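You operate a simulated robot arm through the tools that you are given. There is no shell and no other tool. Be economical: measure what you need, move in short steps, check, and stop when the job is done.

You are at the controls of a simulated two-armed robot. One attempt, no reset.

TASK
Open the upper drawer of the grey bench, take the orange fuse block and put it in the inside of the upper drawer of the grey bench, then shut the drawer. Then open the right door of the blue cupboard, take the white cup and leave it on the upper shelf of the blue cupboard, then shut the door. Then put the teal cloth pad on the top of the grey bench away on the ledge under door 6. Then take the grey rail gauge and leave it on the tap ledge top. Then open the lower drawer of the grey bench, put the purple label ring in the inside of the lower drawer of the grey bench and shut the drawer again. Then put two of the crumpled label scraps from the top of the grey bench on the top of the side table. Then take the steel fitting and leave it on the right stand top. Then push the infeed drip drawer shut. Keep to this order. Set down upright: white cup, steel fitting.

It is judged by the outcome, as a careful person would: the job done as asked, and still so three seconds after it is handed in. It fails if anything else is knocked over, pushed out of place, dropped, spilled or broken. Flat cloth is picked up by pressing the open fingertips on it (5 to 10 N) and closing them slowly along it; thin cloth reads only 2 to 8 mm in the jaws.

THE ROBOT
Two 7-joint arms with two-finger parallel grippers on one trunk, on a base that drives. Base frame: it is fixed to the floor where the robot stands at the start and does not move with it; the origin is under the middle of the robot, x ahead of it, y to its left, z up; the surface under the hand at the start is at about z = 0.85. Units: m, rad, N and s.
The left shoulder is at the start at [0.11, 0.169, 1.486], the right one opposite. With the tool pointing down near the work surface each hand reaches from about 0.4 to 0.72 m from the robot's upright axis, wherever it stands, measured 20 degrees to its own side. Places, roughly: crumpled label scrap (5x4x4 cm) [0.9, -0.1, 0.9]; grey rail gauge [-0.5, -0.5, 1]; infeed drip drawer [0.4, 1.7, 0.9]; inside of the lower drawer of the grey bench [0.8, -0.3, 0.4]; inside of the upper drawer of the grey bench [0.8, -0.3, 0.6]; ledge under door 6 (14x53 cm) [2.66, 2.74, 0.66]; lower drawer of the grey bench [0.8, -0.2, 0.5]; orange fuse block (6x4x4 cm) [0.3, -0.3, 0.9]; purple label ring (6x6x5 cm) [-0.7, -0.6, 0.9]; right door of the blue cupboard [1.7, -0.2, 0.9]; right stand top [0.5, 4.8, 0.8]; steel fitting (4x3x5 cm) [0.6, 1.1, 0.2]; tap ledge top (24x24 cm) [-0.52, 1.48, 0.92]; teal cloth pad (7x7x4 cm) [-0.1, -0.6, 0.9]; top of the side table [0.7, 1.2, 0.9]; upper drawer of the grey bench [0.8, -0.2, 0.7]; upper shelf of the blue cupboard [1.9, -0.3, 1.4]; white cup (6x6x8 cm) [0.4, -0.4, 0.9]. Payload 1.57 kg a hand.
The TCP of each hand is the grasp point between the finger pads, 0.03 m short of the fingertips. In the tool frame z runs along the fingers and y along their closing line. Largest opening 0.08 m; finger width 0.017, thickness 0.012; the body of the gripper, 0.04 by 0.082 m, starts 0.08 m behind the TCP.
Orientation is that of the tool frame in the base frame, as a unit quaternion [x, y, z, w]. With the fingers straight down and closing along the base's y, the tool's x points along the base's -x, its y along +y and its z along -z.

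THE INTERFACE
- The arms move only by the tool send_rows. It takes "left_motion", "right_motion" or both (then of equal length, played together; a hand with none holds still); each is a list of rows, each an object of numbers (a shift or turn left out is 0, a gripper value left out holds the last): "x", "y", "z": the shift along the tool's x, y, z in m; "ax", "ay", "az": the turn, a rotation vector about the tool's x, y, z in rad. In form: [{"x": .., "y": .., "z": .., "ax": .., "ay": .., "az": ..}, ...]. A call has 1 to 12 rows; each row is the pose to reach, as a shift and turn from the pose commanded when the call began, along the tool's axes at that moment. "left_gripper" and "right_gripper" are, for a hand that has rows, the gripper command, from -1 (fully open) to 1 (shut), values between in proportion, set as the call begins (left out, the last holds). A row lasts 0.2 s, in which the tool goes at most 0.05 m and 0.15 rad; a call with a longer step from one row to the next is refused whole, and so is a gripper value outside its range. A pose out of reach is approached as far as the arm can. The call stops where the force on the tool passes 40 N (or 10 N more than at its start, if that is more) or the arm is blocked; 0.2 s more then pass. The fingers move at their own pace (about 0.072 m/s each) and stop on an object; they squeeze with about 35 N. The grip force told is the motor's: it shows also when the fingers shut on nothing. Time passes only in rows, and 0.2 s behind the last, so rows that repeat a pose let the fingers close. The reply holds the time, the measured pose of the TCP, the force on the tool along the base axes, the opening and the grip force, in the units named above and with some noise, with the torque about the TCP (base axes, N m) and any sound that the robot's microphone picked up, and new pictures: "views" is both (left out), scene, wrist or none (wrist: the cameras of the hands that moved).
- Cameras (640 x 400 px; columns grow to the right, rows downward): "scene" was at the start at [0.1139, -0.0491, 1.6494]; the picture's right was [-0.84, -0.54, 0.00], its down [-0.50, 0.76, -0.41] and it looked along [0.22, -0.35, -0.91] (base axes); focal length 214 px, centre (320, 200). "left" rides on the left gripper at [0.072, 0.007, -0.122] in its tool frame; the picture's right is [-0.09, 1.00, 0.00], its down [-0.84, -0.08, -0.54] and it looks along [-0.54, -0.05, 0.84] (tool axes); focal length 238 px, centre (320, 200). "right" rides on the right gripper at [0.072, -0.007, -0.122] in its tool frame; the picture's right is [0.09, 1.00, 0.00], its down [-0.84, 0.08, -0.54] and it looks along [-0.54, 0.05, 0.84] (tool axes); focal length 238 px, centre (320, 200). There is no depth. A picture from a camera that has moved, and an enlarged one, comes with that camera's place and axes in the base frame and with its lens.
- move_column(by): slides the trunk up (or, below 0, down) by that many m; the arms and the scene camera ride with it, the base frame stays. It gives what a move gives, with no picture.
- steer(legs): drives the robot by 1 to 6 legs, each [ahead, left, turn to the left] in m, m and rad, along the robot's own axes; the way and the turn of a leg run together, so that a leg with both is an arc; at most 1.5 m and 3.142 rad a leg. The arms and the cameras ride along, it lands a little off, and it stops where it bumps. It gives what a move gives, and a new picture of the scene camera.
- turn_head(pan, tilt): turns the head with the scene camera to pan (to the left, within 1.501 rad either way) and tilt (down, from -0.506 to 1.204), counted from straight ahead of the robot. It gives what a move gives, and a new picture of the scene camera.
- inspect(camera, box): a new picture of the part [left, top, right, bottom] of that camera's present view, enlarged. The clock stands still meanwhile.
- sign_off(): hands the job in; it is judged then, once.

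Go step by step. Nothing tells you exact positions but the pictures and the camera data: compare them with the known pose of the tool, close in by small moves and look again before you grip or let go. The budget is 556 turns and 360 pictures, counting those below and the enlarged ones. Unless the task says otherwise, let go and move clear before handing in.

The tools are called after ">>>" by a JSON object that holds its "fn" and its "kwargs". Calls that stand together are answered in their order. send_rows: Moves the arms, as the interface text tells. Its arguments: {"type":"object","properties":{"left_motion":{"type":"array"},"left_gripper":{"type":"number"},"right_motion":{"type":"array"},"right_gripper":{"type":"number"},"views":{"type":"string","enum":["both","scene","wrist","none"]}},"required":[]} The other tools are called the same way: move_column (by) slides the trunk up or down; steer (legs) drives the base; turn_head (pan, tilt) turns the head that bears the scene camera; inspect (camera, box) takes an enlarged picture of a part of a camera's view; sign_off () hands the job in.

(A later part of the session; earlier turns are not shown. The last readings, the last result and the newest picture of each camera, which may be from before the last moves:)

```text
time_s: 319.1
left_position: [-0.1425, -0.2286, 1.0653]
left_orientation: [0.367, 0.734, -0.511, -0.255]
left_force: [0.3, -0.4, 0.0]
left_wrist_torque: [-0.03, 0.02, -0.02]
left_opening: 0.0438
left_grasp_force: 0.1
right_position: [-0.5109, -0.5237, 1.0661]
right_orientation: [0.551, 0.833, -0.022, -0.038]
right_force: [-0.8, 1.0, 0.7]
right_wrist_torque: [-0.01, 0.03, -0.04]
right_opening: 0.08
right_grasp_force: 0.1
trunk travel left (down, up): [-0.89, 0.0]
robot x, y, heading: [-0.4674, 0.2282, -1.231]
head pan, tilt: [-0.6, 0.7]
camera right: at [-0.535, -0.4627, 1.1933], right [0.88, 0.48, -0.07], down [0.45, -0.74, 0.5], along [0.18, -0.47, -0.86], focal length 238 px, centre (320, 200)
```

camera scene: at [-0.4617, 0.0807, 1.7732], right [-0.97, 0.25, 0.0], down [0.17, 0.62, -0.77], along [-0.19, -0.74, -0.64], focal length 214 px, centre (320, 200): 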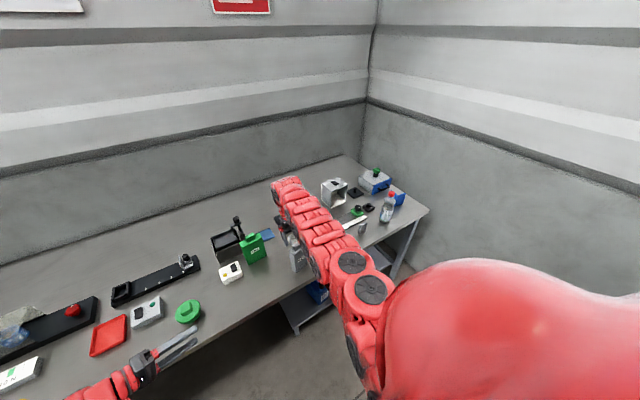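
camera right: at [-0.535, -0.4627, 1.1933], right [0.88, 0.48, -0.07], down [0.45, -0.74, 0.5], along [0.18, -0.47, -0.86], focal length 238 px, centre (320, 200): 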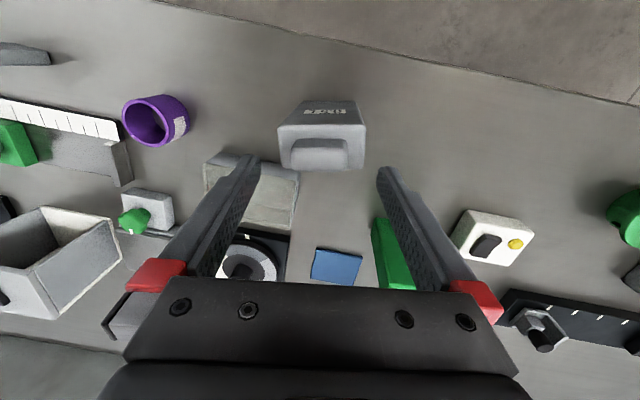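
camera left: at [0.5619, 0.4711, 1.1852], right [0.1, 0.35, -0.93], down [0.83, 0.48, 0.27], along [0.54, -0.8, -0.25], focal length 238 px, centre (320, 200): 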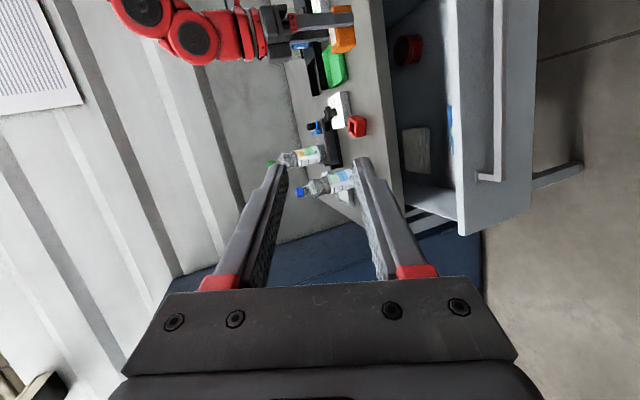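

>>> {"fn": "send_rows", "kwargs": {"right_motion": [{"x": 0.012, "y": 0.002, "z": 0.0}, {"x": 0.012, "y": 0.002, "z": 0.015}, {"x": 0.012, "y": 0.002, "z": 0.025}, {"x": 0.012, "y": 0.002, "z": 0.025}], "views": "wrist"}}

```text
time_s: 320.1
left_position: [-0.143, -0.228, 1.0649]
left_orientation: [0.367, 0.735, -0.511, -0.254]
left_force: [0.2, 0.1, 0.0]
left_wrist_torque: [-0.01, -0.04, 0.02]
left_opening: 0.0442
left_grasp_force: 0.0
right_position: [-0.5155, -0.5156, 1.0404]
right_orientation: [0.551, 0.834, -0.021, -0.039]
right_force: [-0.5, 0.7, -0.7]
right_wrist_torque: [0.01, 0.02, 0.02]
right_opening: 0.0799
right_grasp_force: 0.0
trunk travel left (down, up): [-0.89, 0.0]
robot x, y, heading: [-0.4658, 0.2323, -1.221]
head pan, tilt: [-0.6, 0.7]
camera right: at [-0.5393, -0.4542, 1.1668], right [0.88, 0.48, -0.07], down [0.45, -0.74, 0.5], along [0.18, -0.47, -0.86], focal length 238 px, centre (320, 200)
```

right: 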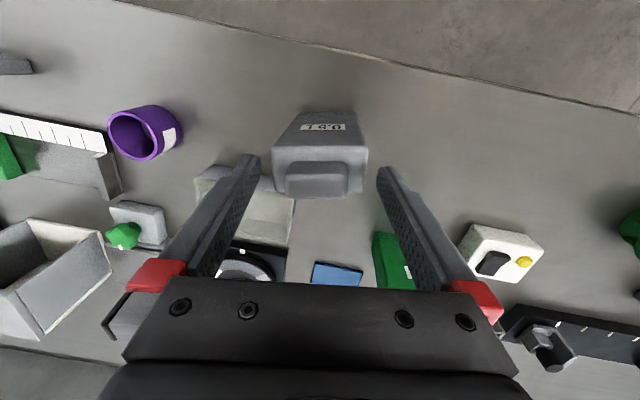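

>>> {"fn": "send_rows", "kwargs": {"right_motion": [{"y": 0.001, "z": 0.01}, {"y": 0.001, "z": 0.02}, {"y": 0.001, "z": 0.03}, {"y": 0.001, "z": 0.04}], "views": "wrist"}}

```text
time_s: 321.1
left_position: [-0.1423, -0.2322, 1.0656]
left_orientation: [0.366, 0.735, -0.511, -0.254]
left_force: [0.3, 0.3, 0.4]
left_wrist_torque: [-0.01, -0.01, 0.0]
left_opening: 0.0442
left_grasp_force: 0.1
right_position: [-0.522, -0.5097, 1.001]
right_orientation: [0.55, 0.834, -0.02, -0.04]
right_force: [1.0, -0.5, 0.4]
right_wrist_torque: [0.03, 0.0, 0.01]
right_opening: 0.0798
right_grasp_force: 0.1
right hand out of reach, approached as far as the arm can: row 3, 4
trunk travel left (down, up): [-0.89, 0.0]
robot x, y, heading: [-0.4657, 0.2291, -1.23]
head pan, tilt: [-0.6, 0.7]
camera right: at [-0.5451, -0.4495, 1.1275], right [0.88, 0.48, -0.07], down [0.45, -0.75, 0.5], along [0.18, -0.47, -0.87], focal length 238 px, centre (320, 200)
```

right: 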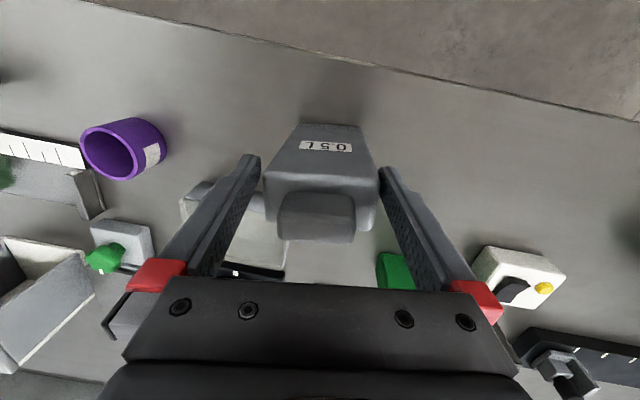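

>>> {"fn": "send_rows", "kwargs": {"right_motion": [{"z": 0}, {"z": 0}, {"z": 0}], "right_gripper": 1, "views": "wrist"}}

```text
time_s: 321.9
left_position: [-0.1415, -0.2294, 1.0656]
left_orientation: [0.366, 0.734, -0.511, -0.255]
left_force: [-0.3, -0.6, 0.4]
left_wrist_torque: [0.02, -0.01, -0.01]
left_opening: 0.044
left_grasp_force: 0.0
right_position: [-0.5203, -0.5087, 1.0036]
right_orientation: [0.551, 0.834, -0.022, -0.039]
right_force: [0.3, -0.1, 0.0]
right_wrist_torque: [0.25, -0.09, 0.01]
right_opening: 0.0756
right_grasp_force: 35.2
trunk travel left (down, up): [-0.89, 0.0]
robot x, y, heading: [-0.4639, 0.2301, -1.227]
head pan, tilt: [-0.6, 0.7]
camera right: at [-0.5448, -0.4477, 1.1298], right [0.88, 0.48, -0.07], down [0.45, -0.74, 0.5], along [0.18, -0.47, -0.86], focal length 238 px, centre (320, 200)
```

right: 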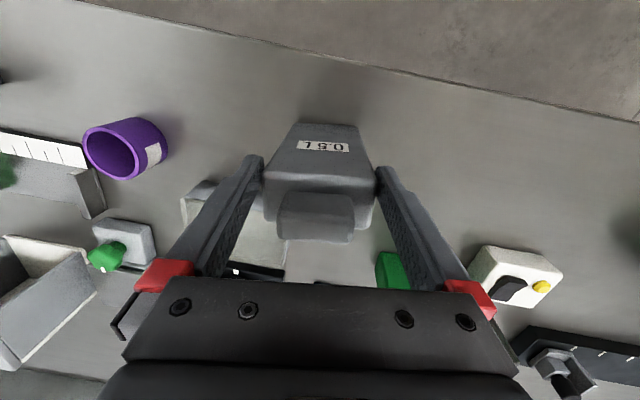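

>>> {"fn": "send_rows", "kwargs": {"right_motion": [{"z": -0.02}, {"z": -0.05}, {"z": -0.08}, {"z": -0.11}], "views": "wrist"}}

```text
time_s: 322.9
left_position: [-0.1405, -0.2307, 1.0651]
left_orientation: [0.367, 0.734, -0.511, -0.254]
left_force: [-0.4, 0.4, 0.7]
left_wrist_torque: [-0.01, -0.04, 0.03]
left_opening: 0.0442
left_grasp_force: 0.1
right_position: [-0.5111, -0.5085, 1.1137]
right_orientation: [0.551, 0.833, -0.02, -0.039]
right_force: [-0.3, 0.0, -3.6]
right_wrist_torque: [0.03, 0.01, 0.0]
right_opening: 0.0756
right_grasp_force: 35.0
trunk travel left (down, up): [-0.89, 0.0]
robot x, y, heading: [-0.4659, 0.2315, -1.226]
head pan, tilt: [-0.6, 0.7]
camera right: at [-0.5346, -0.4467, 1.2394], right [0.88, 0.48, -0.07], down [0.45, -0.74, 0.5], along [0.18, -0.47, -0.86], focal length 238 px, centre (320, 200)
```

right: 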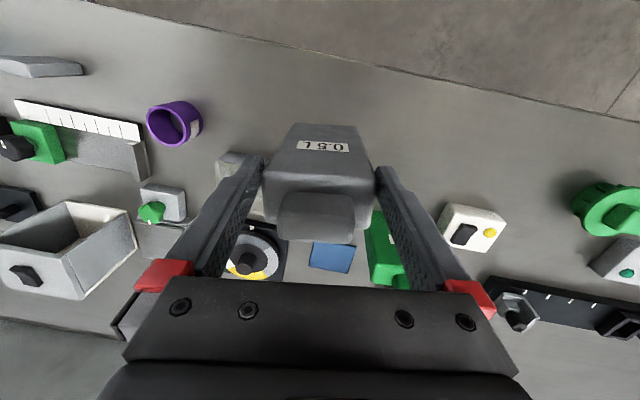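

>>> {"fn": "steer", "kwargs": {"legs": [[-0.35, 0, 0], [0, 0, 3.09]]}}

>>> {"fn": "turn_head", "kwargs": {"pan": 0.0, "tilt": 0.55}}

```text
time_s: 330.2
left_position: [-0.411, 1.0522, 1.0754]
left_orientation: [-0.498, 0.652, -0.455, 0.346]
left_force: [0.4, -1.1, -0.2]
left_wrist_torque: [-0.01, 0.0, 0.01]
left_opening: 0.0437
left_grasp_force: 0.0
right_position: [0.0286, 0.9715, 1.1211]
right_orientation: [-0.525, 0.85, -0.033, 0.006]
right_force: [0.7, 0.3, -2.5]
right_wrist_torque: [-0.02, 0.02, 0.01]
right_opening: 0.075
right_grasp_force: 35.1
trunk travel left (down, up): [-0.89, 0.0]
robot x, y, heading: [-0.567, 0.5551, 1.041]
head pan, tilt: [-0.6, 0.7]
stopped in leg 2: the force on the tool passed its limit at 70 N (the readings are from after the stop); the commanded pose is now the measured one
camera scene: at [-0.4438, 0.6217, 1.7755], right [0.43, -0.9, -0.02], down [-0.59, -0.26, -0.77], along [0.69, 0.34, -0.64], focal length 214 px, centre (320, 200)
```

scene: 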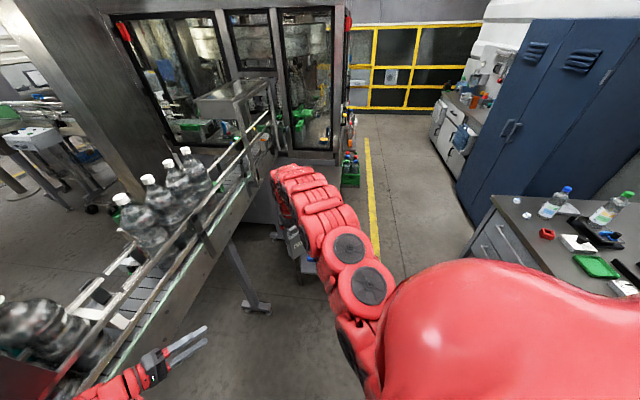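

```text
time_s: 331.2
left_position: [-0.4096, 1.0535, 1.0741]
left_orientation: [-0.502, 0.65, -0.453, 0.347]
left_force: [-0.3, 0.1, 0.0]
left_wrist_torque: [0.01, 0.01, 0.0]
left_opening: 0.0439
left_grasp_force: 0.0
right_position: [0.0307, 0.9714, 1.1206]
right_orientation: [-0.524, 0.851, -0.03, 0.007]
right_force: [0.2, 0.2, -2.2]
right_wrist_torque: [0.01, 0.03, 0.02]
right_opening: 0.075
right_grasp_force: 35.8
trunk travel left (down, up): [-0.89, 0.0]
robot x, y, heading: [-0.5681, 0.5612, 1.038]
head pan, tilt: [0.0, 0.55]
camera scene: at [-0.4716, 0.6611, 1.7886], right [0.86, -0.5, -0.02], down [-0.27, -0.43, -0.86], along [0.43, 0.75, -0.51], focal length 214 px, centre (320, 200)
```

scene: 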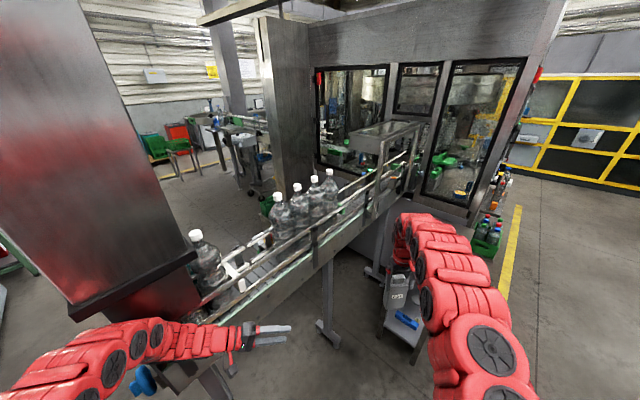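

The left hand touched something near the conveyor end; I back away and look closely.

>>> {"fn": "steer", "kwargs": {"legs": [[-0.2, 0, 0]]}}

>>> {"fn": "inspect", "kwargs": {"camera": "scene", "box": [60, 160, 380, 400]}}

```text
time_s: 332.8
left_position: [-0.5156, 0.9122, 1.0596]
left_orientation: [-0.507, 0.64, -0.464, 0.343]
left_force: [-0.2, 0.4, 0.1]
left_wrist_torque: [-0.01, 0.0, -0.02]
left_opening: 0.0441
left_grasp_force: 0.1
right_position: [-0.0761, 0.8314, 1.1103]
right_orientation: [-0.525, 0.85, -0.044, 0.001]
right_force: [0.6, 0.4, -2.0]
right_wrist_torque: [-0.04, 0.05, -0.01]
right_opening: 0.0748
right_grasp_force: 35.5
trunk travel left (down, up): [-0.89, 0.0]
robot x, y, heading: [-0.669, 0.3898, 1.047]
head pan, tilt: [0.0, 0.55]
camera scene: at [-0.5796, 0.5386, 1.785], right [0.87, -0.5, 0.0], down [-0.26, -0.45, -0.85], along [0.42, 0.74, -0.52], focal length 214 px, centre (320, 200)
```

scene: 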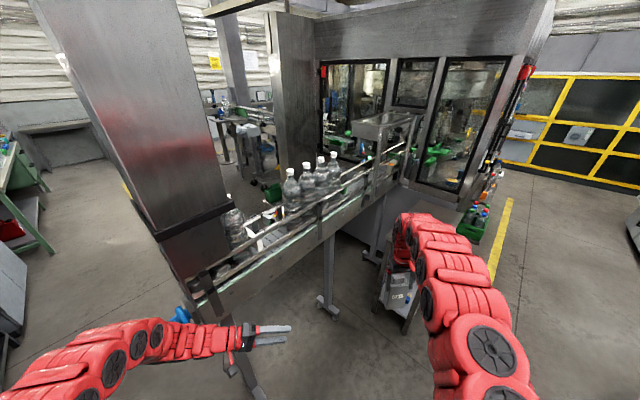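

```text
1.67 times, centred on (220, 280) of scene
camera zoom: at [-0.5796, 0.5386, 1.785], right [0.87, -0.5, 0.0], down [-0.26, -0.45, -0.85], along [0.42, 0.74, -0.52], focal length 358 px, centre (487, 67)
```

zoom: 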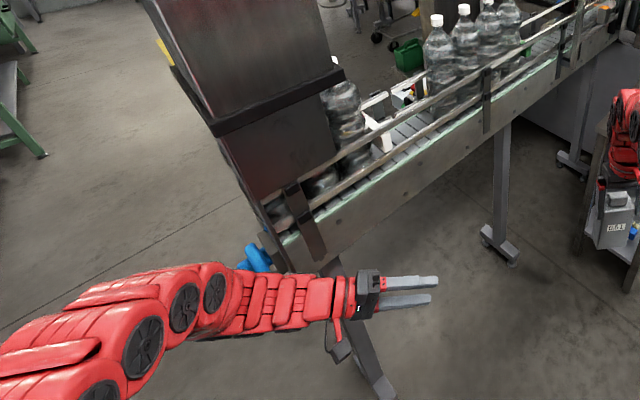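

>>> {"fn": "inspect", "kwargs": {"camera": "scene", "box": [170, 160, 330, 300]}}

```text
2.86 times, centred on (250, 230) of scene
camera zoom: at [-0.5796, 0.5386, 1.785], right [0.87, -0.5, 0.0], down [-0.26, -0.45, -0.85], along [0.42, 0.74, -0.52], focal length 613 px, centre (520, 114)
```

zoom: 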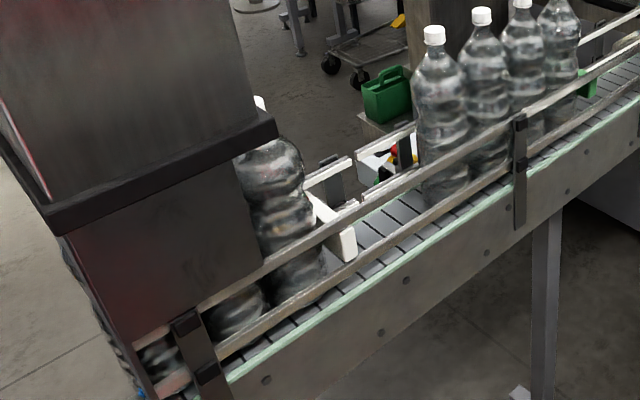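

Triangulation shows the conveyor belt is at z about 1.09, so the tap ledge (z 0.92) must be on its far side. I look left for a way round the conveyor end.

>>> {"fn": "turn_head", "kwargs": {"pan": 1.0, "tilt": 0.5}}

```text
time_s: 334.1
left_position: [-0.5169, 0.9097, 1.0605]
left_orientation: [-0.506, 0.64, -0.464, 0.344]
left_force: [-0.2, -1.1, -0.8]
left_wrist_torque: [0.01, 0.02, -0.01]
left_opening: 0.0441
left_grasp_force: 0.1
right_position: [-0.0763, 0.8301, 1.1118]
right_orientation: [-0.525, 0.85, -0.044, 0.003]
right_force: [1.4, 0.2, -2.9]
right_wrist_torque: [-0.05, 0.02, -0.03]
right_opening: 0.0747
right_grasp_force: 35.1
trunk travel left (down, up): [-0.89, 0.0]
robot x, y, heading: [-0.6714, 0.3903, 1.053]
head pan, tilt: [1.0, 0.499]
camera scene: at [-0.669, 0.5399, 1.79], right [0.89, 0.46, 0.0], down [0.22, -0.43, -0.88], along [-0.4, 0.78, -0.48], focal length 214 px, centre (320, 200)
```

scene: 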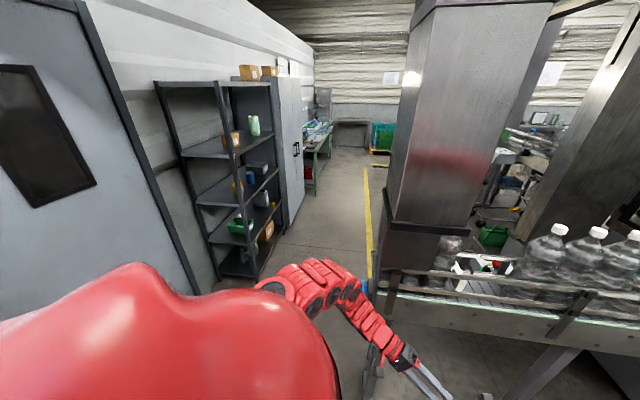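

There is an aisle left of the conveyor end. I go round through it.

>>> {"fn": "steer", "kwargs": {"legs": [[-0.33, 0.31, 0], [0, 0, 0.82], [0.8, 0, 0]]}}

>>> {"fn": "turn_head", "kwargs": {"pan": -0.7, "tilt": 0.5}}

```text
time_s: 342.8
left_position: [-1.6102, 1.4819, 1.0616]
left_orientation: [0.72, -0.386, 0.288, -0.5]
left_force: [0.1, 0.7, 1.3]
left_wrist_torque: [-0.01, 0.0, 0.01]
left_opening: 0.0439
left_grasp_force: 0.1
right_position: [-1.2524, 1.7511, 1.112]
right_orientation: [0.821, -0.569, 0.04, -0.021]
right_force: [-0.5, 0.4, -2.5]
right_wrist_torque: [-0.02, -0.03, 0.02]
right_opening: 0.0744
right_grasp_force: 35.0
trunk travel left (down, up): [-0.89, 0.0]
robot x, y, heading: [-1.3304, 1.0152, 1.865]
head pan, tilt: [1.0, 0.499]
camera scene: at [-1.4414, 1.1183, 1.7901], right [0.27, 0.96, 0.0], down [0.46, -0.13, -0.88], along [-0.85, 0.24, -0.48], focal length 214 px, centre (320, 200)
```

scene: 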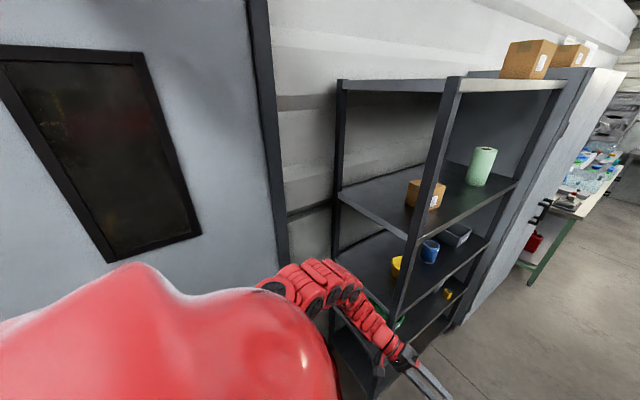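

```text
time_s: 344.5
left_position: [-1.6115, 1.484, 1.0597]
left_orientation: [0.72, -0.384, 0.287, -0.501]
left_force: [0.5, -0.1, 0.5]
left_wrist_torque: [0.01, 0.03, 0.0]
left_opening: 0.0442
left_grasp_force: 0.0
right_position: [-1.2517, 1.7519, 1.112]
right_orientation: [0.821, -0.569, 0.04, -0.02]
right_force: [0.4, 0.0, -2.7]
right_wrist_torque: [-0.01, 0.01, 0.0]
right_opening: 0.0747
right_grasp_force: 34.8
trunk travel left (down, up): [-0.89, 0.0]
robot x, y, heading: [-1.3296, 1.017, 1.863]
head pan, tilt: [-0.7, 0.499]
camera scene: at [-1.3185, 1.1784, 1.79], right [0.92, -0.39, 0.0], down [-0.19, -0.44, -0.88], along [0.34, 0.81, -0.48], focal length 214 px, centre (320, 200)
```

scene: 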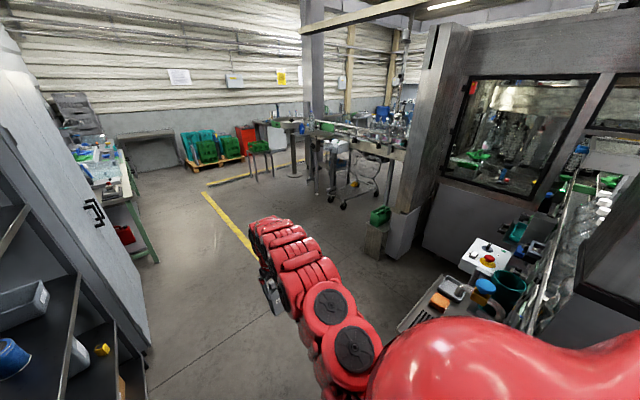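

>>> {"fn": "steer", "kwargs": {"legs": [[0.95, -0.1, 0], [0, 0, -1.9]]}}

>>> {"fn": "turn_head", "kwargs": {"pan": -0.1, "tilt": 0.6}}

```text
time_s: 346.4
left_position: [-1.6281, 1.6707, 1.061]
left_orientation: [0.714, -0.393, 0.3, -0.496]
left_force: [0.5, -0.5, 0.3]
left_wrist_torque: [-0.01, 0.01, 0.0]
left_opening: 0.0438
left_grasp_force: 0.1
right_position: [-1.2822, 1.94, 1.1101]
right_orientation: [0.821, -0.569, 0.038, -0.019]
right_force: [-0.9, -0.6, -3.1]
right_wrist_torque: [0.01, 0.02, -0.02]
right_opening: 0.0744
right_grasp_force: 35.3
trunk travel left (down, up): [-0.89, 0.0]
robot x, y, heading: [-1.3691, 1.2025, 1.864]
head pan, tilt: [-0.7, 0.499]
stopped in leg 1: the robot was blocked; the commanded pose is now the measured one
camera scene: at [-1.3488, 1.3678, 1.7901], right [0.92, -0.39, 0.0], down [-0.19, -0.44, -0.88], along [0.35, 0.81, -0.48], focal length 214 px, centre (320, 200)
```

scene: 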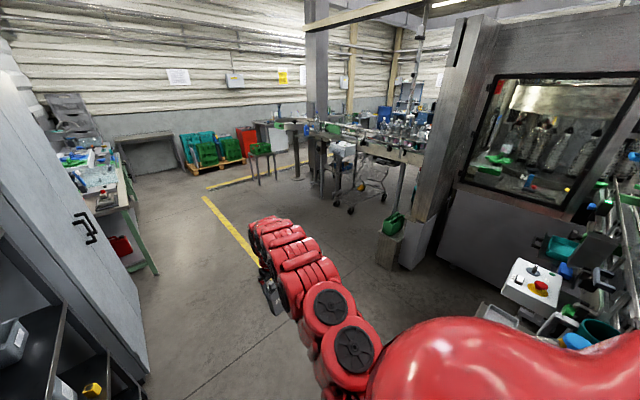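

```text
time_s: 347.4
left_position: [-1.6295, 1.6722, 1.0612]
left_orientation: [0.716, -0.391, 0.298, -0.495]
left_force: [-0.9, 0.3, -0.7]
left_wrist_torque: [0.03, 0.04, 0.01]
left_opening: 0.0441
left_grasp_force: 0.0
right_position: [-1.2822, 1.9421, 1.1101]
right_orientation: [0.821, -0.57, 0.039, -0.018]
right_force: [-0.1, -0.5, -2.0]
right_wrist_torque: [0.0, -0.03, 0.01]
right_opening: 0.0745
right_grasp_force: 35.1
trunk travel left (down, up): [-0.89, 0.0]
robot x, y, heading: [-1.3671, 1.2056, 1.87]
head pan, tilt: [-0.099, 0.6]
camera scene: at [-1.399, 1.3743, 1.7806], right [0.98, 0.19, -0.01], down [0.11, -0.56, -0.82], along [-0.16, 0.81, -0.57], focal length 214 px, centre (320, 200)
```

scene: 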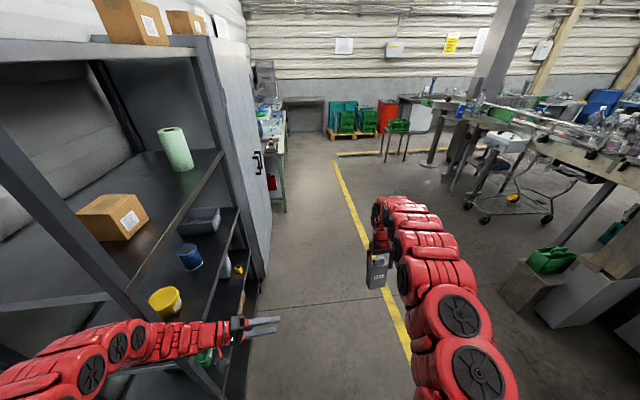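

The left arm was touching the shelf rack. I back up, shift right and pass through more centrally.

>>> {"fn": "steer", "kwargs": {"legs": [[-0.15, 0, 0], [0, -0.15, 0]]}}

>>> {"fn": "turn_head", "kwargs": {"pan": -1.2, "tilt": 0.8}}

```text
time_s: 349.8
left_position: [-1.453, 1.5698, 1.0588]
left_orientation: [0.716, -0.387, 0.298, -0.499]
left_force: [-0.7, -0.4, 0.6]
left_wrist_torque: [-0.01, -0.02, 0.0]
left_opening: 0.0441
left_grasp_force: 0.1
right_position: [-1.108, 1.8414, 1.1126]
right_orientation: [0.822, -0.568, 0.041, -0.02]
right_force: [-0.7, -0.2, -2.4]
right_wrist_torque: [-0.02, -0.04, 0.01]
right_opening: 0.0744
right_grasp_force: 35.4
trunk travel left (down, up): [-0.89, 0.0]
robot x, y, heading: [-1.1818, 1.106, 1.868]
head pan, tilt: [-0.099, 0.6]
camera scene: at [-1.2255, 1.2707, 1.7809], right [0.98, 0.2, 0.0], down [0.11, -0.55, -0.82], along [-0.16, 0.81, -0.57], focal length 214 px, centre (320, 200)
```

scene: 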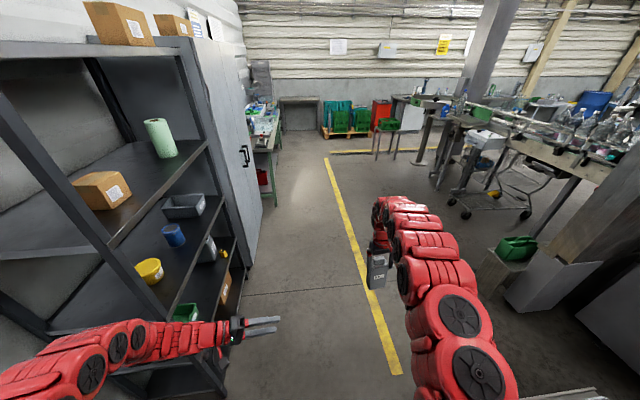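

```text
time_s: 351.1
left_position: [-1.4512, 1.5704, 1.0598]
left_orientation: [0.716, -0.389, 0.297, -0.498]
left_force: [0.1, -0.3, 0.6]
left_wrist_torque: [0.01, -0.01, -0.01]
left_opening: 0.044
left_grasp_force: 0.1
right_position: [-1.1048, 1.8421, 1.1132]
right_orientation: [0.822, -0.567, 0.04, -0.019]
right_force: [-0.5, 0.0, -2.3]
right_wrist_torque: [-0.09, -0.01, 0.0]
right_opening: 0.0746
right_grasp_force: 35.1
trunk travel left (down, up): [-0.89, 0.0]
robot x, y, heading: [-1.1821, 1.1097, 1.874]
head pan, tilt: [-1.201, 0.799]
camera scene: at [-1.141, 1.2356, 1.764], right [0.62, -0.78, 0.0], down [-0.56, -0.45, -0.7], along [0.55, 0.43, -0.72], focal length 214 px, centre (320, 200)
```

scene: 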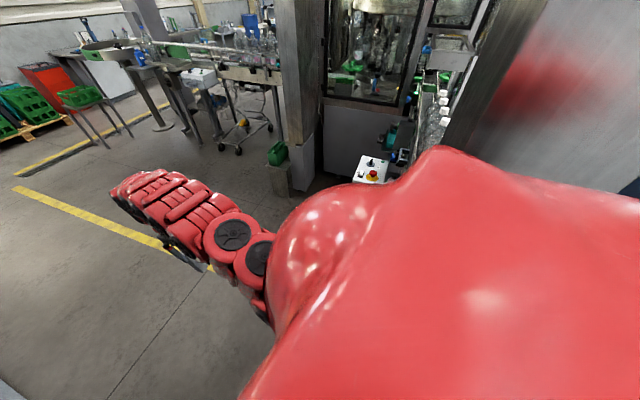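

>>> {"fn": "steer", "kwargs": {"legs": [[0.4, -0.03, 0]]}}

```text
time_s: 353.6
left_position: [-1.5415, 1.9581, 1.0597]
left_orientation: [0.717, -0.388, 0.297, -0.498]
left_force: [-0.2, -0.7, -0.2]
left_wrist_torque: [0.03, -0.01, 0.01]
left_opening: 0.044
left_grasp_force: 0.0
right_position: [-1.1955, 2.2302, 1.1128]
right_orientation: [0.822, -0.567, 0.04, -0.021]
right_force: [-0.5, 0.4, -3.1]
right_wrist_torque: [-0.05, 0.05, 0.03]
right_opening: 0.0744
right_grasp_force: 34.9
trunk travel left (down, up): [-0.89, 0.0]
robot x, y, heading: [-1.2676, 1.4942, 1.877]
head pan, tilt: [-1.201, 0.799]
camera scene: at [-1.2307, 1.6228, 1.7641], right [0.62, -0.78, 0.0], down [-0.56, -0.45, -0.7], along [0.55, 0.43, -0.72], focal length 214 px, centre (320, 200)
```

scene: 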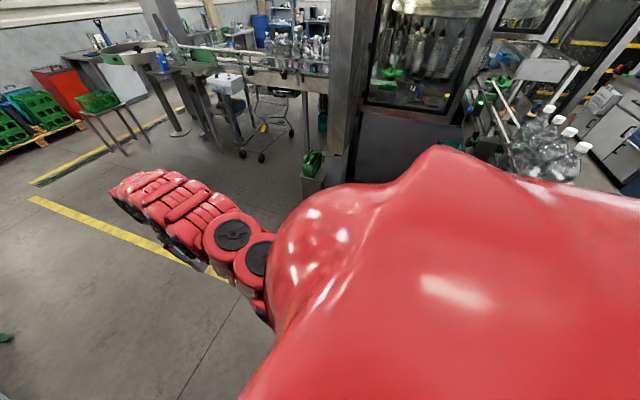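

>>> {"fn": "steer", "kwargs": {"legs": [[0.45, -0.05, 0], [0, 0, -2.0]]}}

>>> {"fn": "turn_head", "kwargs": {"pan": -0.2, "tilt": 0.6}}

```text
time_s: 361.2
left_position: [-0.8205, 1.9739, 1.0596]
left_orientation: [-0.052, 0.813, -0.58, 0.013]
left_force: [0.3, -0.2, -0.5]
left_wrist_torque: [0.0, -0.01, 0.01]
left_opening: 0.0441
left_grasp_force: 0.0
right_position: [-0.7289, 1.544, 1.1112]
right_orientation: [0.045, 0.998, -0.038, -0.023]
right_force: [0.3, -0.5, -1.6]
right_wrist_torque: [0.04, 0.02, -0.03]
right_opening: 0.0746
right_grasp_force: 35.8
trunk travel left (down, up): [-0.89, 0.0]
robot x, y, heading: [-1.3583, 1.9306, -0.154]
head pan, tilt: [-1.201, 0.799]
camera scene: at [-1.2582, 1.8441, 1.764], right [-0.98, -0.22, 0.0], down [-0.16, 0.7, -0.7], along [0.15, -0.68, -0.72], focal length 214 px, centre (320, 200)
```

scene: 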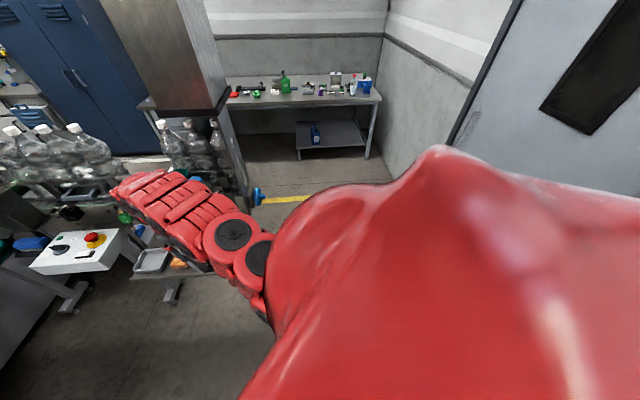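

```text
time_s: 362.4
left_position: [-0.8215, 1.9748, 1.0604]
left_orientation: [-0.051, 0.813, -0.579, 0.013]
left_force: [0.8, 0.2, 0.2]
left_wrist_torque: [-0.03, 0.01, -0.02]
left_opening: 0.0442
left_grasp_force: 0.0
right_position: [-0.7288, 1.5445, 1.113]
right_orientation: [0.043, 0.998, -0.038, -0.023]
right_force: [-1.1, -0.3, -2.1]
right_wrist_torque: [0.03, 0.02, -0.01]
right_opening: 0.0743
right_grasp_force: 34.8
trunk travel left (down, up): [-0.89, 0.0]
robot x, y, heading: [-1.3554, 1.9353, -0.152]
head pan, tilt: [-0.201, 0.6]
camera scene: at [-1.1928, 1.892, 1.7808], right [-0.35, -0.94, 0.0], down [-0.53, 0.2, -0.82], along [0.77, -0.28, -0.57], focal length 214 px, centre (320, 200)
```

scene: 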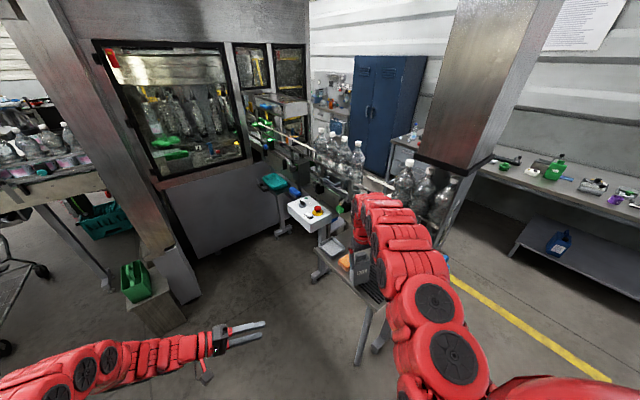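

The small ledge behind the conveyor, projected at the tap-ledge coordinates, is in view. I zoom in.

>>> {"fn": "inspect", "kwargs": {"camera": "scene", "box": [270, 190, 430, 320]}}

>>> {"fn": "inspect", "kwargs": {"camera": "right", "box": [0, 0, 640, 400]}}

```text
3.08 times, centred on (350, 255) of scene
camera zoom: at [-1.1928, 1.892, 1.7808], right [-0.35, -0.94, 0.0], down [-0.53, 0.2, -0.82], along [0.77, -0.28, -0.57], focal length 660 px, centre (228, 31)
```

zoom: 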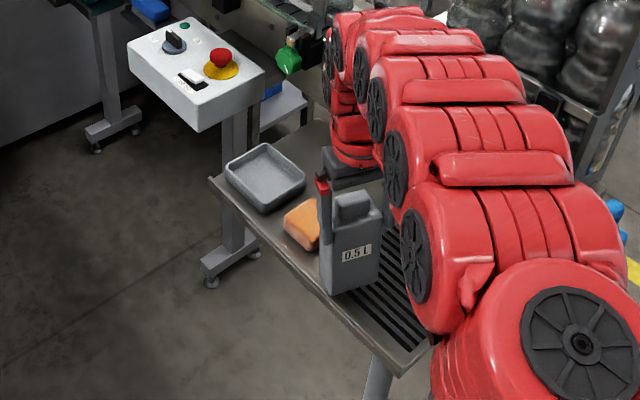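

```text
1.00 times, centred on (320, 200) of right (not enlarged: the box is as wide or as high as the picture)
camera zoom: at [-0.7953, 1.552, 1.2383], right [-0.01, 1.0, -0.07], down [0.87, 0.04, 0.5], along [0.5, -0.06, -0.86], focal length 238 px, centre (320, 200)
```

zoom: 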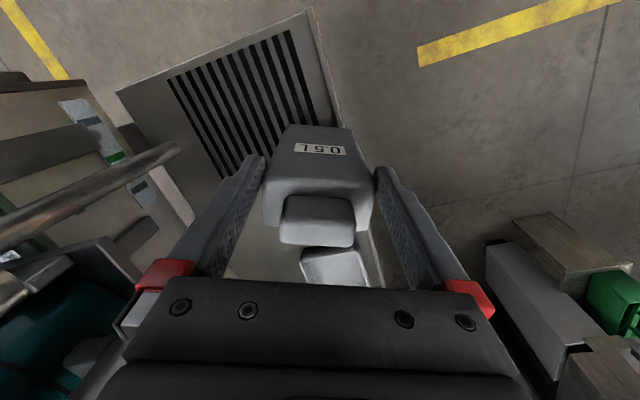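

The tap ledge has a tray and a sponge; its rear-middle part is free. I'll approach facing the conveyor from this side; first I lift the left hand out of the way.

>>> {"fn": "send_rows", "kwargs": {"left_motion": [{"y": -0.014, "z": -0.038}, {"y": -0.027, "z": -0.075}, {"y": -0.04, "z": -0.112}, {"y": -0.054, "z": -0.15}, {"y": -0.068, "z": -0.188}, {"y": -0.081, "z": -0.225}, {"y": -0.095, "z": -0.262}, {"y": -0.108, "z": -0.3}], "views": "none"}}

```text
time_s: 364.2
left_position: [-0.8382, 2.2226, 1.2599]
left_orientation: [-0.053, 0.813, -0.58, 0.014]
left_force: [0.0, -0.4, 0.4]
left_wrist_torque: [0.0, 0.01, -0.01]
left_opening: 0.0443
left_grasp_force: 0.0
left hand out of reach, approached as far as the arm can: row 3, 4, 5, 6
right_position: [-0.7287, 1.5457, 1.1118]
right_orientation: [0.043, 0.998, -0.039, -0.023]
right_force: [-0.2, 0.0, -2.0]
right_wrist_torque: [0.02, 0.03, 0.01]
right_opening: 0.0744
right_grasp_force: 35.0
trunk travel left (down, up): [-0.89, 0.0]
robot x, y, heading: [-1.3586, 1.9345, -0.147]
head pan, tilt: [-0.201, 0.6]
```

>>> {"fn": "steer", "kwargs": {"legs": [[0, 0, -1.125], [-0.22, 0, 0], [0, 0.85, 0]]}}

>>> {"fn": "turn_head", "kwargs": {"pan": -0.2, "tilt": 0.8}}

```text
time_s: 372.8
left_position: [-0.1413, 2.0363, 1.2602]
left_orientation: [0.392, 0.714, -0.496, -0.3]
left_force: [-0.4, 0.7, 0.3]
left_wrist_torque: [0.0, 0.01, 0.02]
left_opening: 0.0439
left_grasp_force: 0.0
right_position: [-0.7073, 1.6523, 1.112]
right_orientation: [0.573, 0.818, -0.02, -0.04]
right_force: [0.5, -0.2, -2.5]
right_wrist_torque: [0.03, 0.01, 0.02]
right_opening: 0.0746
right_grasp_force: 35.1
trunk travel left (down, up): [-0.89, 0.0]
robot x, y, heading: [-0.6194, 2.3834, -1.283]
head pan, tilt: [-0.201, 0.6]
camera scene: at [-0.59, 2.2206, 1.7809], right [-1.0, -0.08, 0.0], down [-0.05, 0.56, -0.82], along [0.07, -0.82, -0.57], focal length 214 px, centre (320, 200)
```

scene: 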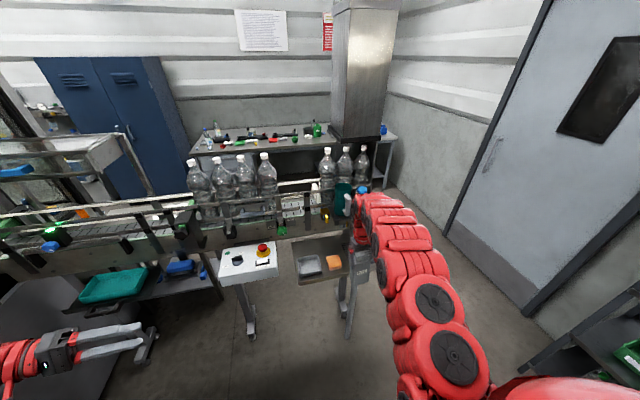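

```text
time_s: 373.5
left_position: [-0.1396, 2.0382, 1.2595]
left_orientation: [0.394, 0.713, -0.497, -0.3]
left_force: [-0.5, 0.4, 0.4]
left_wrist_torque: [-0.02, 0.0, -0.01]
left_opening: 0.0442
left_grasp_force: 0.0
right_position: [-0.708, 1.6523, 1.1115]
right_orientation: [0.573, 0.818, -0.02, -0.04]
right_force: [-0.3, -0.8, -2.8]
right_wrist_torque: [0.07, 0.0, -0.01]
right_opening: 0.0743
right_grasp_force: 35.2
trunk travel left (down, up): [-0.89, 0.0]
robot x, y, heading: [-0.619, 2.3851, -1.289]
head pan, tilt: [-0.201, 0.799]
camera scene: at [-0.5894, 2.2286, 1.7641], right [-1.0, -0.08, 0.0], down [-0.06, 0.71, -0.7], along [0.06, -0.69, -0.72], focal length 214 px, centre (320, 200)
```

scene: 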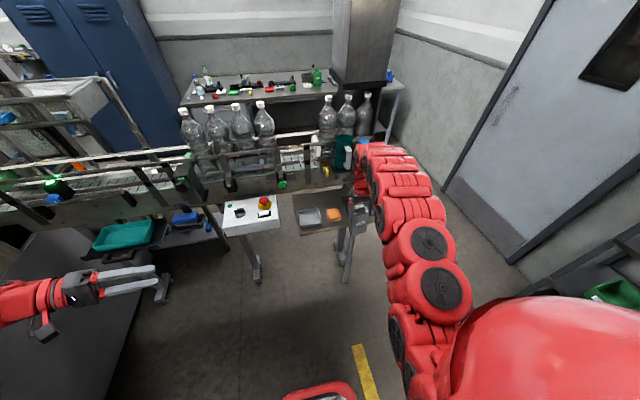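

>>> {"fn": "inspect", "kwargs": {"camera": "scene", "box": [260, 150, 400, 260]}}

>>> {"fn": "inspect", "kwargs": {"camera": "right", "box": [0, 0, 640, 400]}}

```text
3.64 times, centred on (330, 205) of scene
camera zoom: at [-0.5894, 2.2286, 1.7641], right [-1.0, -0.08, 0.0], down [-0.06, 0.71, -0.7], along [0.06, -0.69, -0.72], focal length 780 px, centre (284, 182)
```

zoom: 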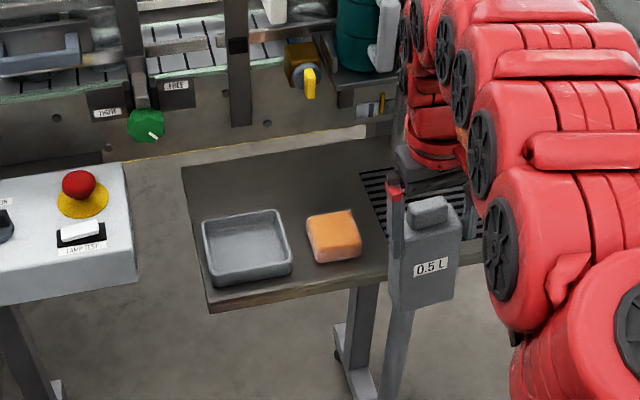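

```text
1.00 times, centred on (320, 200) of right (not enlarged: the box is as wide or as high as the picture)
camera zoom: at [-0.7279, 1.7143, 1.2384], right [0.9, 0.43, -0.07], down [0.4, -0.77, 0.5], along [0.16, -0.48, -0.86], focal length 238 px, centre (320, 200)
```

zoom: 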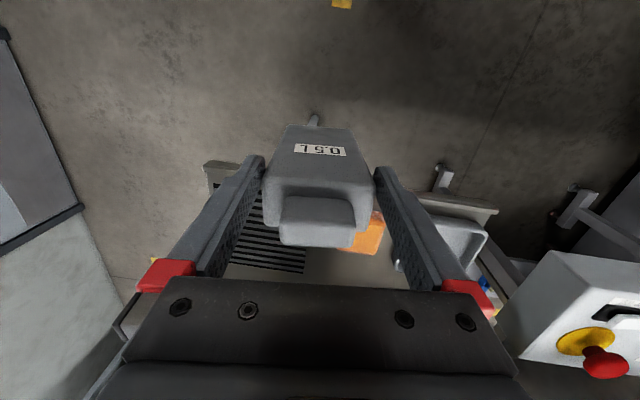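

The free strip of the ledge is behind the tray and sponge. I raise the gauge a little and shift left into line.

>>> {"fn": "send_rows", "kwargs": {"right_motion": [{"x": -0.02, "z": -0.015}, {"x": -0.04, "z": -0.03}, {"x": -0.06, "z": -0.05}, {"x": -0.07, "z": -0.065}, {"x": -0.07, "z": -0.065}], "views": "none"}}

>>> {"fn": "steer", "kwargs": {"legs": [[0, 0.125, 0]]}}

```text
time_s: 374.7
left_position: [-0.1411, 2.0375, 1.2585]
left_orientation: [0.394, 0.713, -0.496, -0.3]
left_force: [-0.3, -0.1, -0.3]
left_wrist_torque: [-0.01, -0.02, 0.02]
left_opening: 0.0441
left_grasp_force: 0.1
right_position: [-0.6818, 1.6235, 1.1635]
right_orientation: [0.573, 0.818, -0.019, -0.04]
right_force: [-0.1, 0.6, -2.4]
right_wrist_torque: [0.04, -0.01, -0.01]
right_opening: 0.0744
right_grasp_force: 35.2
right hand out of reach, approached as far as the arm can: row 2, 3, 4, 5
trunk travel left (down, up): [-0.89, 0.0]
robot x, y, heading: [-0.6175, 2.3889, -1.284]
head pan, tilt: [-0.201, 0.799]
```

```text
time_s: 376.0
left_position: [-0.0218, 2.071, 1.2592]
left_orientation: [0.394, 0.714, -0.495, -0.301]
left_force: [0.7, -0.2, 0.4]
left_wrist_torque: [-0.01, -0.01, -0.02]
left_opening: 0.0441
left_grasp_force: 0.0
right_position: [-0.5641, 1.658, 1.163]
right_orientation: [0.573, 0.818, -0.019, -0.04]
right_force: [0.3, 0.0, -1.9]
right_wrist_torque: [0.03, -0.03, -0.05]
right_opening: 0.0746
right_grasp_force: 35.2
trunk travel left (down, up): [-0.89, 0.0]
robot x, y, heading: [-0.5007, 2.4203, -1.287]
head pan, tilt: [-0.201, 0.799]
camera scene: at [-0.4718, 2.2631, 1.764], right [-1.0, -0.08, 0.0], down [-0.06, 0.71, -0.7], along [0.06, -0.69, -0.72], focal length 214 px, centre (320, 200)
```

scene: 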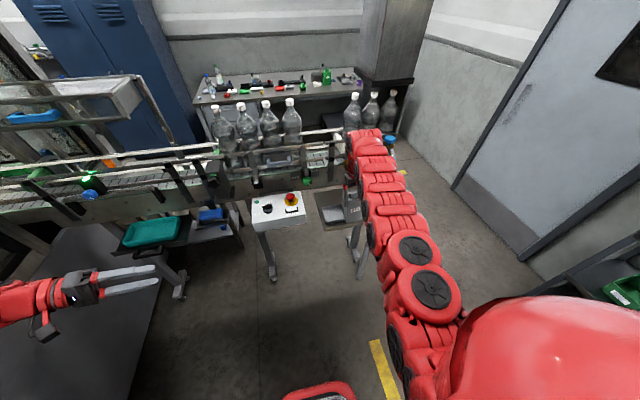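

>>> {"fn": "steer", "kwargs": {"legs": [[0.15, -0.01, 0]]}}

>>> {"fn": "inspect", "kwargs": {"camera": "right", "box": [0, 0, 640, 400]}}

```text
time_s: 377.3
left_position: [0.0119, 1.9352, 1.2601]
left_orientation: [0.393, 0.713, -0.498, -0.298]
left_force: [-0.9, 0.1, -1.2]
left_wrist_torque: [0.0, 0.05, 0.02]
left_opening: 0.0439
left_grasp_force: 0.0
right_position: [-0.5297, 1.5191, 1.1655]
right_orientation: [0.573, 0.819, -0.019, -0.04]
right_force: [-0.9, 0.5, -3.0]
right_wrist_torque: [0.03, 0.01, -0.01]
right_opening: 0.0747
right_grasp_force: 34.2
trunk travel left (down, up): [-0.89, 0.0]
robot x, y, heading: [-0.4684, 2.2825, -1.286]
head pan, tilt: [-0.201, 0.799]
camera scene: at [-0.4383, 2.1261, 1.7644], right [-1.0, -0.09, 0.0], down [-0.06, 0.71, -0.7], along [0.06, -0.7, -0.72], focal length 214 px, centre (320, 200)
```

scene: 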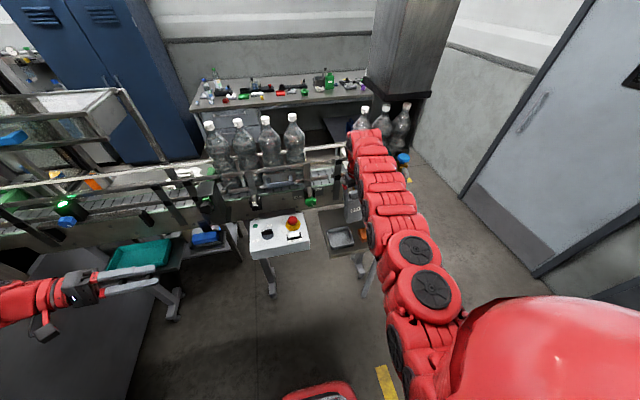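

```text
1.00 times, centred on (320, 200) of right (not enlarged: the box is as wide or as high as the picture)
camera zoom: at [-0.5502, 1.5819, 1.291], right [0.9, 0.43, -0.07], down [0.41, -0.77, 0.5], along [0.16, -0.48, -0.86], focal length 238 px, centre (320, 200)
```

zoom: 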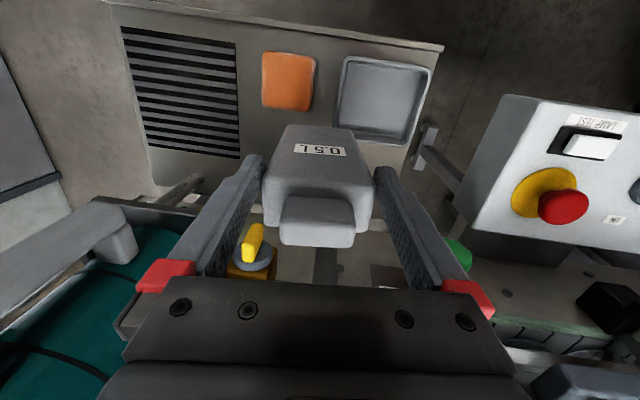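

>>> {"fn": "steer", "kwargs": {"legs": [[0.09, 0, 0]]}}

>>> {"fn": "inspect", "kwargs": {"camera": "right", "box": [0, 0, 640, 400]}}

```text
time_s: 378.4
left_position: [0.0419, 1.8516, 1.259]
left_orientation: [0.392, 0.713, -0.497, -0.3]
left_force: [0.0, -0.4, 0.4]
left_wrist_torque: [-0.03, 0.0, -0.01]
left_opening: 0.0441
left_grasp_force: 0.1
right_position: [-0.5001, 1.434, 1.1645]
right_orientation: [0.571, 0.82, -0.018, -0.041]
right_force: [13.1, 14.6, -2.8]
right_wrist_torque: [0.92, -0.75, 0.02]
right_opening: 0.0764
right_grasp_force: 35.3
trunk travel left (down, up): [-0.89, 0.0]
robot x, y, heading: [-0.4403, 2.195, -1.283]
head pan, tilt: [-0.201, 0.799]
camera scene: at [-0.4091, 2.041, 1.7643], right [-1.0, -0.09, 0.0], down [-0.07, 0.71, -0.7], along [0.06, -0.7, -0.72], focal length 214 px, centre (320, 200)
```

scene: 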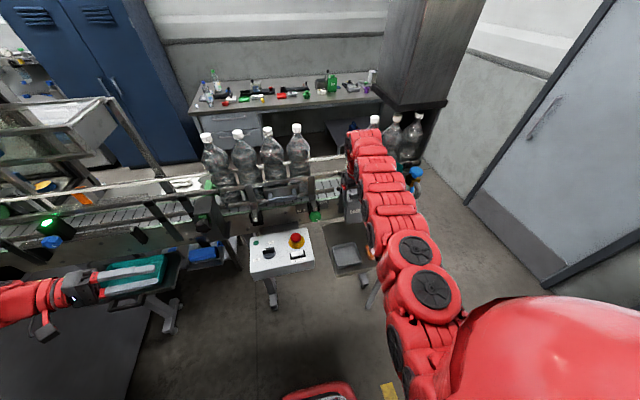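

```text
1.00 times, centred on (320, 200) of right (not enlarged: the box is as wide or as high as the picture)
camera zoom: at [-0.5194, 1.4971, 1.2908], right [0.9, 0.43, -0.07], down [0.41, -0.77, 0.5], along [0.16, -0.48, -0.86], focal length 238 px, centre (320, 200)
```

zoom: 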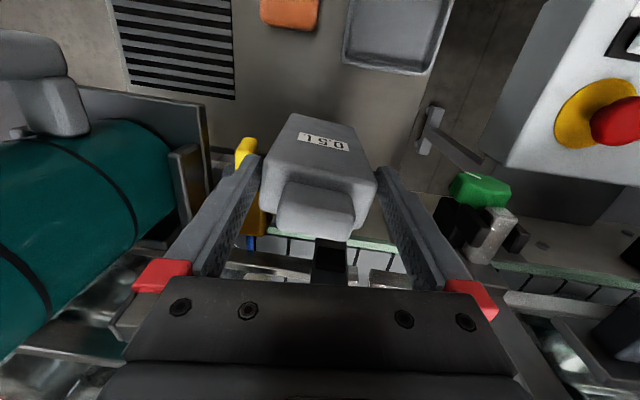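

It touched the conveyor bracket; I back off 3 cm and check.

>>> {"fn": "steer", "kwargs": {"legs": [[-0.035, 0, 0]]}}

>>> {"fn": "inspect", "kwargs": {"camera": "right", "box": [0, 0, 640, 400]}}

```text
time_s: 379.3
left_position: [0.0285, 1.875, 1.256]
left_orientation: [0.391, 0.715, -0.495, -0.302]
left_force: [-0.4, -0.6, -0.8]
left_wrist_torque: [0.0, 0.01, -0.01]
left_opening: 0.0438
left_grasp_force: 0.2
right_position: [-0.5089, 1.4606, 1.1573]
right_orientation: [0.571, 0.82, -0.016, -0.043]
right_force: [-0.3, -1.5, -3.4]
right_wrist_torque: [0.07, 0.01, 0.0]
right_opening: 0.0763
right_grasp_force: 35.2
trunk travel left (down, up): [-0.89, 0.0]
robot x, y, heading: [-0.4523, 2.2262, -1.283]
head pan, tilt: [-0.201, 0.799]
camera scene: at [-0.4197, 2.0611, 1.7628], right [-1.0, -0.09, 0.0], down [-0.06, 0.72, -0.69], along [0.06, -0.69, -0.72], focal length 214 px, centre (320, 200)
```

scene: 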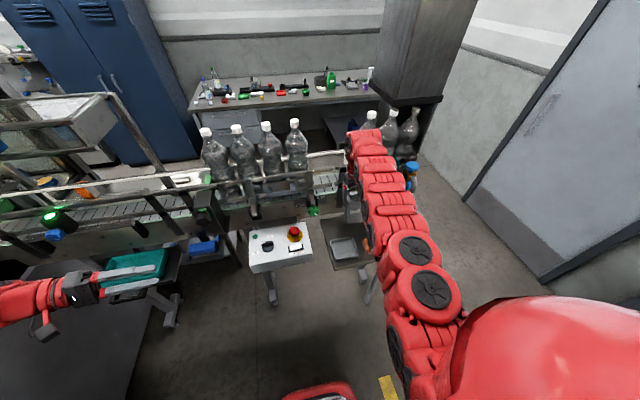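

```text
1.00 times, centred on (320, 200) of right (not enlarged: the box is as wide or as high as the picture)
camera zoom: at [-0.5301, 1.5211, 1.2848], right [0.9, 0.43, -0.07], down [0.41, -0.77, 0.49], along [0.16, -0.47, -0.87], focal length 238 px, centre (320, 200)
```

zoom: 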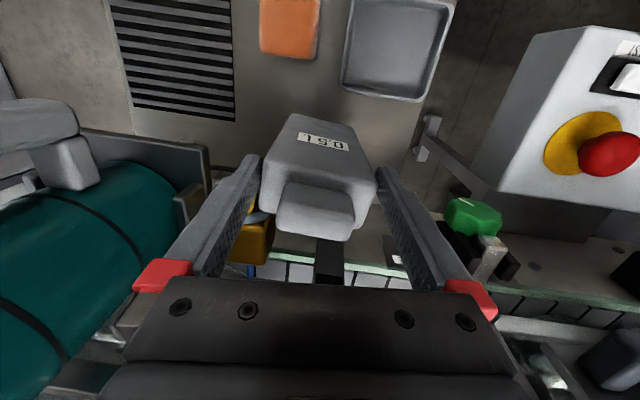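

>>> {"fn": "send_rows", "kwargs": {"right_motion": [{"z": 0.02}, {"z": 0.04}, {"z": 0.055}, {"z": 0.065}], "views": "wrist"}}

```text
time_s: 380.3
left_position: [0.0289, 1.882, 1.2598]
left_orientation: [0.391, 0.714, -0.496, -0.3]
left_force: [0.0, 0.3, -0.4]
left_wrist_torque: [-0.01, 0.01, -0.02]
left_opening: 0.0441
left_grasp_force: 0.0
right_position: [-0.5176, 1.4733, 1.1005]
right_orientation: [0.571, 0.82, -0.018, -0.041]
right_force: [0.2, -0.1, -2.6]
right_wrist_torque: [0.01, -0.01, 0.04]
right_opening: 0.0763
right_grasp_force: 35.2
right hand out of reach, approached as far as the arm can: row 2, 3, 4
trunk travel left (down, up): [-0.89, 0.0]
robot x, y, heading: [-0.4538, 2.2285, -1.284]
head pan, tilt: [-0.201, 0.799]
camera right: at [-0.5374, 1.5354, 1.226], right [0.9, 0.43, -0.07], down [0.41, -0.77, 0.49], along [0.16, -0.47, -0.87], focal length 238 px, centre (320, 200)
```

right: 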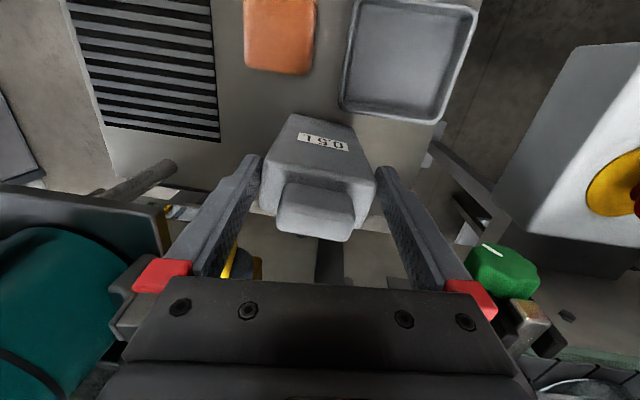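

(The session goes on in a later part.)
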